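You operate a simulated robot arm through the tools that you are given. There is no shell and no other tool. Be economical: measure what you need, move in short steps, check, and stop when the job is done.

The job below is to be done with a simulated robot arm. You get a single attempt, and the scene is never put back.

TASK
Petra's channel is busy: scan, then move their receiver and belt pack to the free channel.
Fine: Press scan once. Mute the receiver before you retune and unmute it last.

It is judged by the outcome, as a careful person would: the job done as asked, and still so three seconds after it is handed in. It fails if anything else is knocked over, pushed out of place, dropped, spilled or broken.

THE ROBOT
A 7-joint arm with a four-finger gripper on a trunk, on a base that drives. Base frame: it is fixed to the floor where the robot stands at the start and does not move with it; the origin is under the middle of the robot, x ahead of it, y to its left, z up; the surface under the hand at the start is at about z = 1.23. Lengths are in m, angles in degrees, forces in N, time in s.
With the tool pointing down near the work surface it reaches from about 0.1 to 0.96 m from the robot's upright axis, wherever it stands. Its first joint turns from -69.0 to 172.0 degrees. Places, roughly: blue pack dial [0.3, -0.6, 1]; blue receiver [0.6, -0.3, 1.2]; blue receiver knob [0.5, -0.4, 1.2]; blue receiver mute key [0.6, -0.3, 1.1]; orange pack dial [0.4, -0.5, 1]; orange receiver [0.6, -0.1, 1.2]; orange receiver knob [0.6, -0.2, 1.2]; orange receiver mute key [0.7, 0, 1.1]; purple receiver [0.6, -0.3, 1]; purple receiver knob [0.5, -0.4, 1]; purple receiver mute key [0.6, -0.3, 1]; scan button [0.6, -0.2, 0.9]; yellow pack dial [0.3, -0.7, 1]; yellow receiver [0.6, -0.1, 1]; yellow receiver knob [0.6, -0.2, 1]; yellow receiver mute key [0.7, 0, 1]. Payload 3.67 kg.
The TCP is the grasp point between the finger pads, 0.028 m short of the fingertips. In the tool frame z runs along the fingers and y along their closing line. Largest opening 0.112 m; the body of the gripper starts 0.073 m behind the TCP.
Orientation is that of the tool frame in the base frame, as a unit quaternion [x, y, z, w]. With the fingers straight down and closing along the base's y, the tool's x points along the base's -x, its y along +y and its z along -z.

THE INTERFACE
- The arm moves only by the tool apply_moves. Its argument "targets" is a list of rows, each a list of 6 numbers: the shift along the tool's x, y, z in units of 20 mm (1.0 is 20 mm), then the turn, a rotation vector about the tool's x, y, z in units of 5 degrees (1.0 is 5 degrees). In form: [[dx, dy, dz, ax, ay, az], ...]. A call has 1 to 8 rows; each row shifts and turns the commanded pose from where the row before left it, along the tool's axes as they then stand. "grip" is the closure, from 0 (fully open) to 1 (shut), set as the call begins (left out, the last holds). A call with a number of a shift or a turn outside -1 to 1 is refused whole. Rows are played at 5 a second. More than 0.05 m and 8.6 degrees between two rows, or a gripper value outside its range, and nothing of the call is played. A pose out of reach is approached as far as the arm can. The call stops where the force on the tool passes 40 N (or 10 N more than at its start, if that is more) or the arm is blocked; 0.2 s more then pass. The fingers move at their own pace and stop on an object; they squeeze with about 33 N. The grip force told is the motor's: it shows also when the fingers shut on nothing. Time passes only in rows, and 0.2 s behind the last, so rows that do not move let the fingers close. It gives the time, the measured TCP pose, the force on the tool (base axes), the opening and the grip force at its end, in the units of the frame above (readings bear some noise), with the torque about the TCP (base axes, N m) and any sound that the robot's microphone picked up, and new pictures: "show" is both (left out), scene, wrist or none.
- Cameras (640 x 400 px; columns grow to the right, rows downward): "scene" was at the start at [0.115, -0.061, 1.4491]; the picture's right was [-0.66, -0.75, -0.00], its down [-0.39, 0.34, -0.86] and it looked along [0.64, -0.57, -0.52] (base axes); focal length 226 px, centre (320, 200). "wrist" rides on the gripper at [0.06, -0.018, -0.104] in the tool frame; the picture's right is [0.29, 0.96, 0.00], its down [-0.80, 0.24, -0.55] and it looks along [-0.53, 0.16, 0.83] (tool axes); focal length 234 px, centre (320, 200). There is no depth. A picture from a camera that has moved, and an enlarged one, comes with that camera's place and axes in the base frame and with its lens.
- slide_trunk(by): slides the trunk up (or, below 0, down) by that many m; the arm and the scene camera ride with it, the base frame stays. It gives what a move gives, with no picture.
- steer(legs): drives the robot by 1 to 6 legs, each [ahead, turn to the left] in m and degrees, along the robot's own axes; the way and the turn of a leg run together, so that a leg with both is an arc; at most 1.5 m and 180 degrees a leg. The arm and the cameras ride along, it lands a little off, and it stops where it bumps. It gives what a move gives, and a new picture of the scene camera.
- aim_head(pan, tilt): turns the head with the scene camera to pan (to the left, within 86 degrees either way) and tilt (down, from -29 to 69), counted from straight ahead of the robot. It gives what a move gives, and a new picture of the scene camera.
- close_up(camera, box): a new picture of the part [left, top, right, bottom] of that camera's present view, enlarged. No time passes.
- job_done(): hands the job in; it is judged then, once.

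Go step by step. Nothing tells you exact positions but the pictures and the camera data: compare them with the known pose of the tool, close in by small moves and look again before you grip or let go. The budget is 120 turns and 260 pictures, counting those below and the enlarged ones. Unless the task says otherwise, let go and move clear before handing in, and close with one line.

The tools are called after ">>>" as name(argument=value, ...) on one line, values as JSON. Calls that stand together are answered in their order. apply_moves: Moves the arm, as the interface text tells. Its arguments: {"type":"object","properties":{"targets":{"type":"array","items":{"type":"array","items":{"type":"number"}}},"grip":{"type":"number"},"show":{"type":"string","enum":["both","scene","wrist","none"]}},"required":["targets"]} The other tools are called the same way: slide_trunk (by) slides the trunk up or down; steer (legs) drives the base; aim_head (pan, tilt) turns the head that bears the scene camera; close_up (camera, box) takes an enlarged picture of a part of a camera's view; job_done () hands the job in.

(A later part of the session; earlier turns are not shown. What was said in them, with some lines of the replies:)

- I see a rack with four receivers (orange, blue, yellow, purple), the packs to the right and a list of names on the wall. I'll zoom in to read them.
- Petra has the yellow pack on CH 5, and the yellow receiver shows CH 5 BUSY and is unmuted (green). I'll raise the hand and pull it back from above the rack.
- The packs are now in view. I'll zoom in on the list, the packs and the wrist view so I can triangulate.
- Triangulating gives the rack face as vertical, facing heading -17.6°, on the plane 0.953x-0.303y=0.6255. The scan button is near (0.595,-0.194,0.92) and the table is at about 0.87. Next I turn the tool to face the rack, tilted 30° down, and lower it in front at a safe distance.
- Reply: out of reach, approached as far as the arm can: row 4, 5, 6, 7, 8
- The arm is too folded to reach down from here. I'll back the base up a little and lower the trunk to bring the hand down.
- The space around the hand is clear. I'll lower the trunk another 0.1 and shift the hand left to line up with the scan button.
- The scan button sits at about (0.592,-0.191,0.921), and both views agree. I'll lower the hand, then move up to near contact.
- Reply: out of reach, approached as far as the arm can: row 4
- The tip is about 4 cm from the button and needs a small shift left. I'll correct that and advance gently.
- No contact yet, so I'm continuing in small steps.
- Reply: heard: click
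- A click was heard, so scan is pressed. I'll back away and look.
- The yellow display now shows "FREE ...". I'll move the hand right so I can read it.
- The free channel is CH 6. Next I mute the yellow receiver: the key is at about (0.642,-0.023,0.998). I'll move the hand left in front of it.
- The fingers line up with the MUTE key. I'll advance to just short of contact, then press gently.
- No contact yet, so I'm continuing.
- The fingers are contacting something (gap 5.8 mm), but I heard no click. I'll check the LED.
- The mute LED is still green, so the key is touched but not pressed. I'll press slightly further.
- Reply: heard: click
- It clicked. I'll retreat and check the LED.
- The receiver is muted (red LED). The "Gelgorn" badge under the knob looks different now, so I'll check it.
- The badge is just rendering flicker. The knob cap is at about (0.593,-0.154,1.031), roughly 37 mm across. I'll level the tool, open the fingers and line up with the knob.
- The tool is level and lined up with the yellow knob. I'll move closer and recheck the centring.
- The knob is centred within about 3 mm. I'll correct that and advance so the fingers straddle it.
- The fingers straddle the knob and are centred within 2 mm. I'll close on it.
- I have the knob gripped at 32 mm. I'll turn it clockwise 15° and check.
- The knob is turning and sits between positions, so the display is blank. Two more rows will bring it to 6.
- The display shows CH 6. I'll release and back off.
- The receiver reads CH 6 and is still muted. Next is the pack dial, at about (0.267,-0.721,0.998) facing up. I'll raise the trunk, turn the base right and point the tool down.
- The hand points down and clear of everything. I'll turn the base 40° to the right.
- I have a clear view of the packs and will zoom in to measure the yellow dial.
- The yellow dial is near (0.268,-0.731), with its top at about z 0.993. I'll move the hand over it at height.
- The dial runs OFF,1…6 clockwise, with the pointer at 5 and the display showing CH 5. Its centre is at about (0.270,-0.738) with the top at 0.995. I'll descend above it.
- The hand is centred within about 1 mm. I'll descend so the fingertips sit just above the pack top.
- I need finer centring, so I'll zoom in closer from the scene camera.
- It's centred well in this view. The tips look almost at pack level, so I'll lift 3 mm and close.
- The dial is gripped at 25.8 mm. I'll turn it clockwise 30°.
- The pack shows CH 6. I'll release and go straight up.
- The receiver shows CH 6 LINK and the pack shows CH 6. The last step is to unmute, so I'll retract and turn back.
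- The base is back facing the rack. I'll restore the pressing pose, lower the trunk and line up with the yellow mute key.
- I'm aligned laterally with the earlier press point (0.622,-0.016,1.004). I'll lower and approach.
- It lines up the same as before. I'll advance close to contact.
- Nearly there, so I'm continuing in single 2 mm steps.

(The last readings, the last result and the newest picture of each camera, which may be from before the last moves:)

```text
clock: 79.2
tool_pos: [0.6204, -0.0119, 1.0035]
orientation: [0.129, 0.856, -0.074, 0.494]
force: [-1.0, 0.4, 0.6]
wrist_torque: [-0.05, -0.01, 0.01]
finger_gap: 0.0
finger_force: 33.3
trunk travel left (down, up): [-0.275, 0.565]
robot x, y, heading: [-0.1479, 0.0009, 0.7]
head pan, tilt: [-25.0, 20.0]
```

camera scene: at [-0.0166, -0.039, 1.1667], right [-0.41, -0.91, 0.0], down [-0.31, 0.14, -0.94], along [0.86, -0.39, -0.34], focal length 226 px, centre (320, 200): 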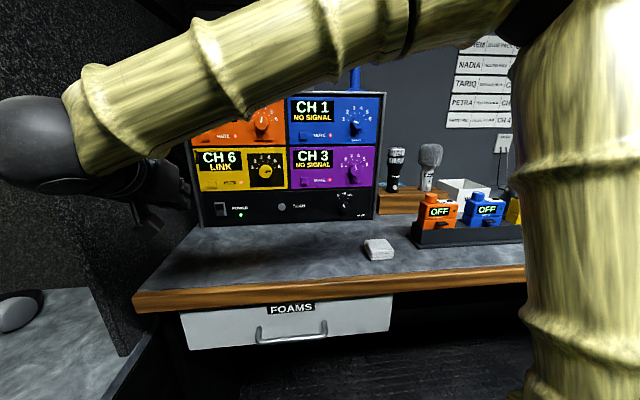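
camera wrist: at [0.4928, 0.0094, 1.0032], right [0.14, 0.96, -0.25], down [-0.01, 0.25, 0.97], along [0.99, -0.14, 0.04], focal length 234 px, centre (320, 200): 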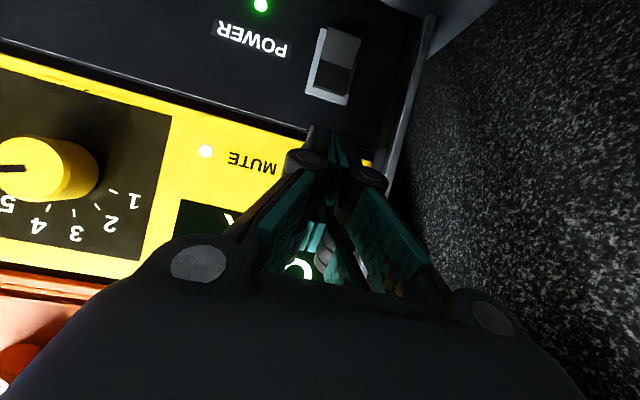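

>>> apply_moves(targets=[[-0.05, 0, 0.087, 0, 0, 0]], show="none")

```text
clock: 79.6
tool_pos: [0.622, -0.0133, 1.0043]
orientation: [0.129, 0.857, -0.074, 0.494]
force: [-1.3, 0.7, 0.4]
wrist_torque: [0.0, 0.0, 0.02]
finger_gap: 0.0058
finger_force: 35.5
trunk travel left (down, up): [-0.275, 0.565]
robot x, y, heading: [-0.1494, -0.0017, 0.6]
head pan, tilt: [-25.0, 20.0]
heard: click
```

It clicked. I'll retreat and verify.

>>> apply_moves(targets=[[0.5, 0, -0.866, 0, 0, 0], [0.5, 0, -0.866, 0, 0, 0], [0.5, 0, -0.866, 0, 0, 0], [0.5, 0, -0.866, 0, 0, 0], [0.5, 0, -0.866, 0, 0, 0], [0.5, 0, -0.866, 0, 0, 0], [0.5, 0, -0.866, 0, 0, 0]], show="scene")

>>> close_up(camera="scene", box=[170, 80, 390, 225])

>>> close_up(camera="scene", box=[370, 140, 530, 260])

```text
clock: 81.2
tool_pos: [0.4892, 0.0296, 1.0062]
orientation: [0.129, 0.857, -0.075, 0.493]
force: [0.2, -0.1, 0.3]
wrist_torque: [-0.01, -0.01, -0.03]
finger_gap: 0.0
finger_force: 36.2
trunk travel left (down, up): [-0.275, 0.565]
robot x, y, heading: [-0.149, 0.0003, 0.6]
head pan, tilt: [-25.0, 20.0]
camera scene: at [-0.0166, -0.0389, 1.1668], right [-0.41, -0.91, 0.0], down [-0.31, 0.14, -0.94], along [0.86, -0.39, -0.34], focal length 226 px, centre (320, 200)
```

scene: 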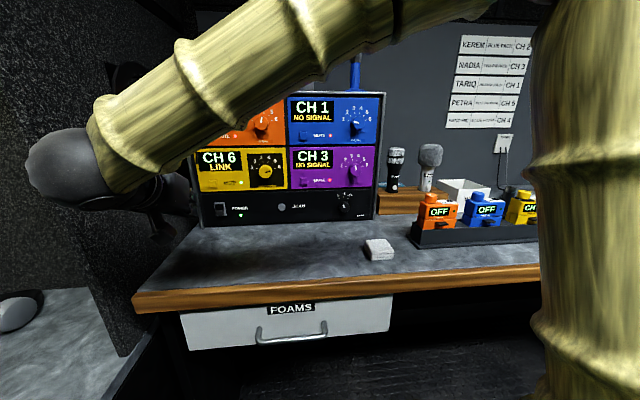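

```text
2.76 times, centred on (280, 152) of scene
camera zoom: at [-0.0166, -0.0389, 1.1668], right [-0.41, -0.91, 0.0], down [-0.31, 0.14, -0.94], along [0.86, -0.39, -0.34], focal length 625 px, centre (430, 331)
```

zoom: 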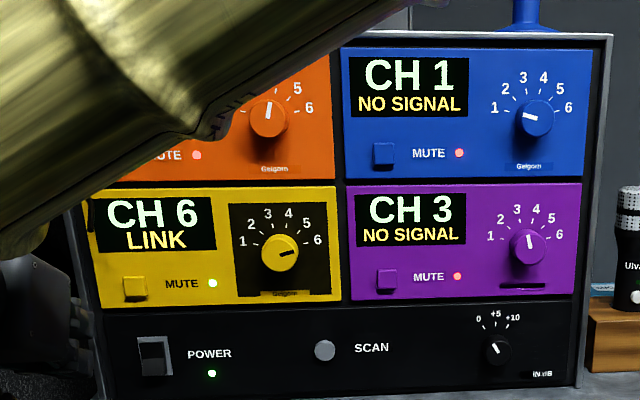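

```text
3.33 times, centred on (450, 200) of scene
camera zoom: at [-0.0166, -0.0389, 1.1668], right [-0.41, -0.91, 0.0], down [-0.31, 0.14, -0.94], along [0.86, -0.39, -0.34], focal length 755 px, centre (-113, 200)
```

zoom: 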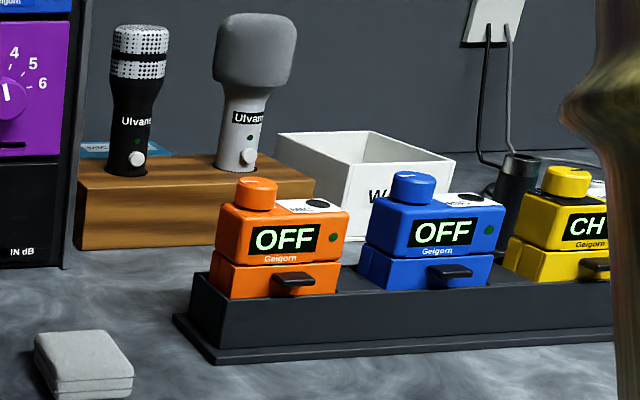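

The yellow receiver reads CH 6 LINK and is unmuted (green), its pack was set to CH 6, and nothing else has moved. The hand is clear, so I'm handing in.

>>> job_done()

```text
The job is handed in.
```

Petra's receiver and belt pack are both on CH 6, the channel the scan reported free. I pressed scan once, muted the receiver before retuning and unmuted it last; it now shows a link, and nothing else was moved.
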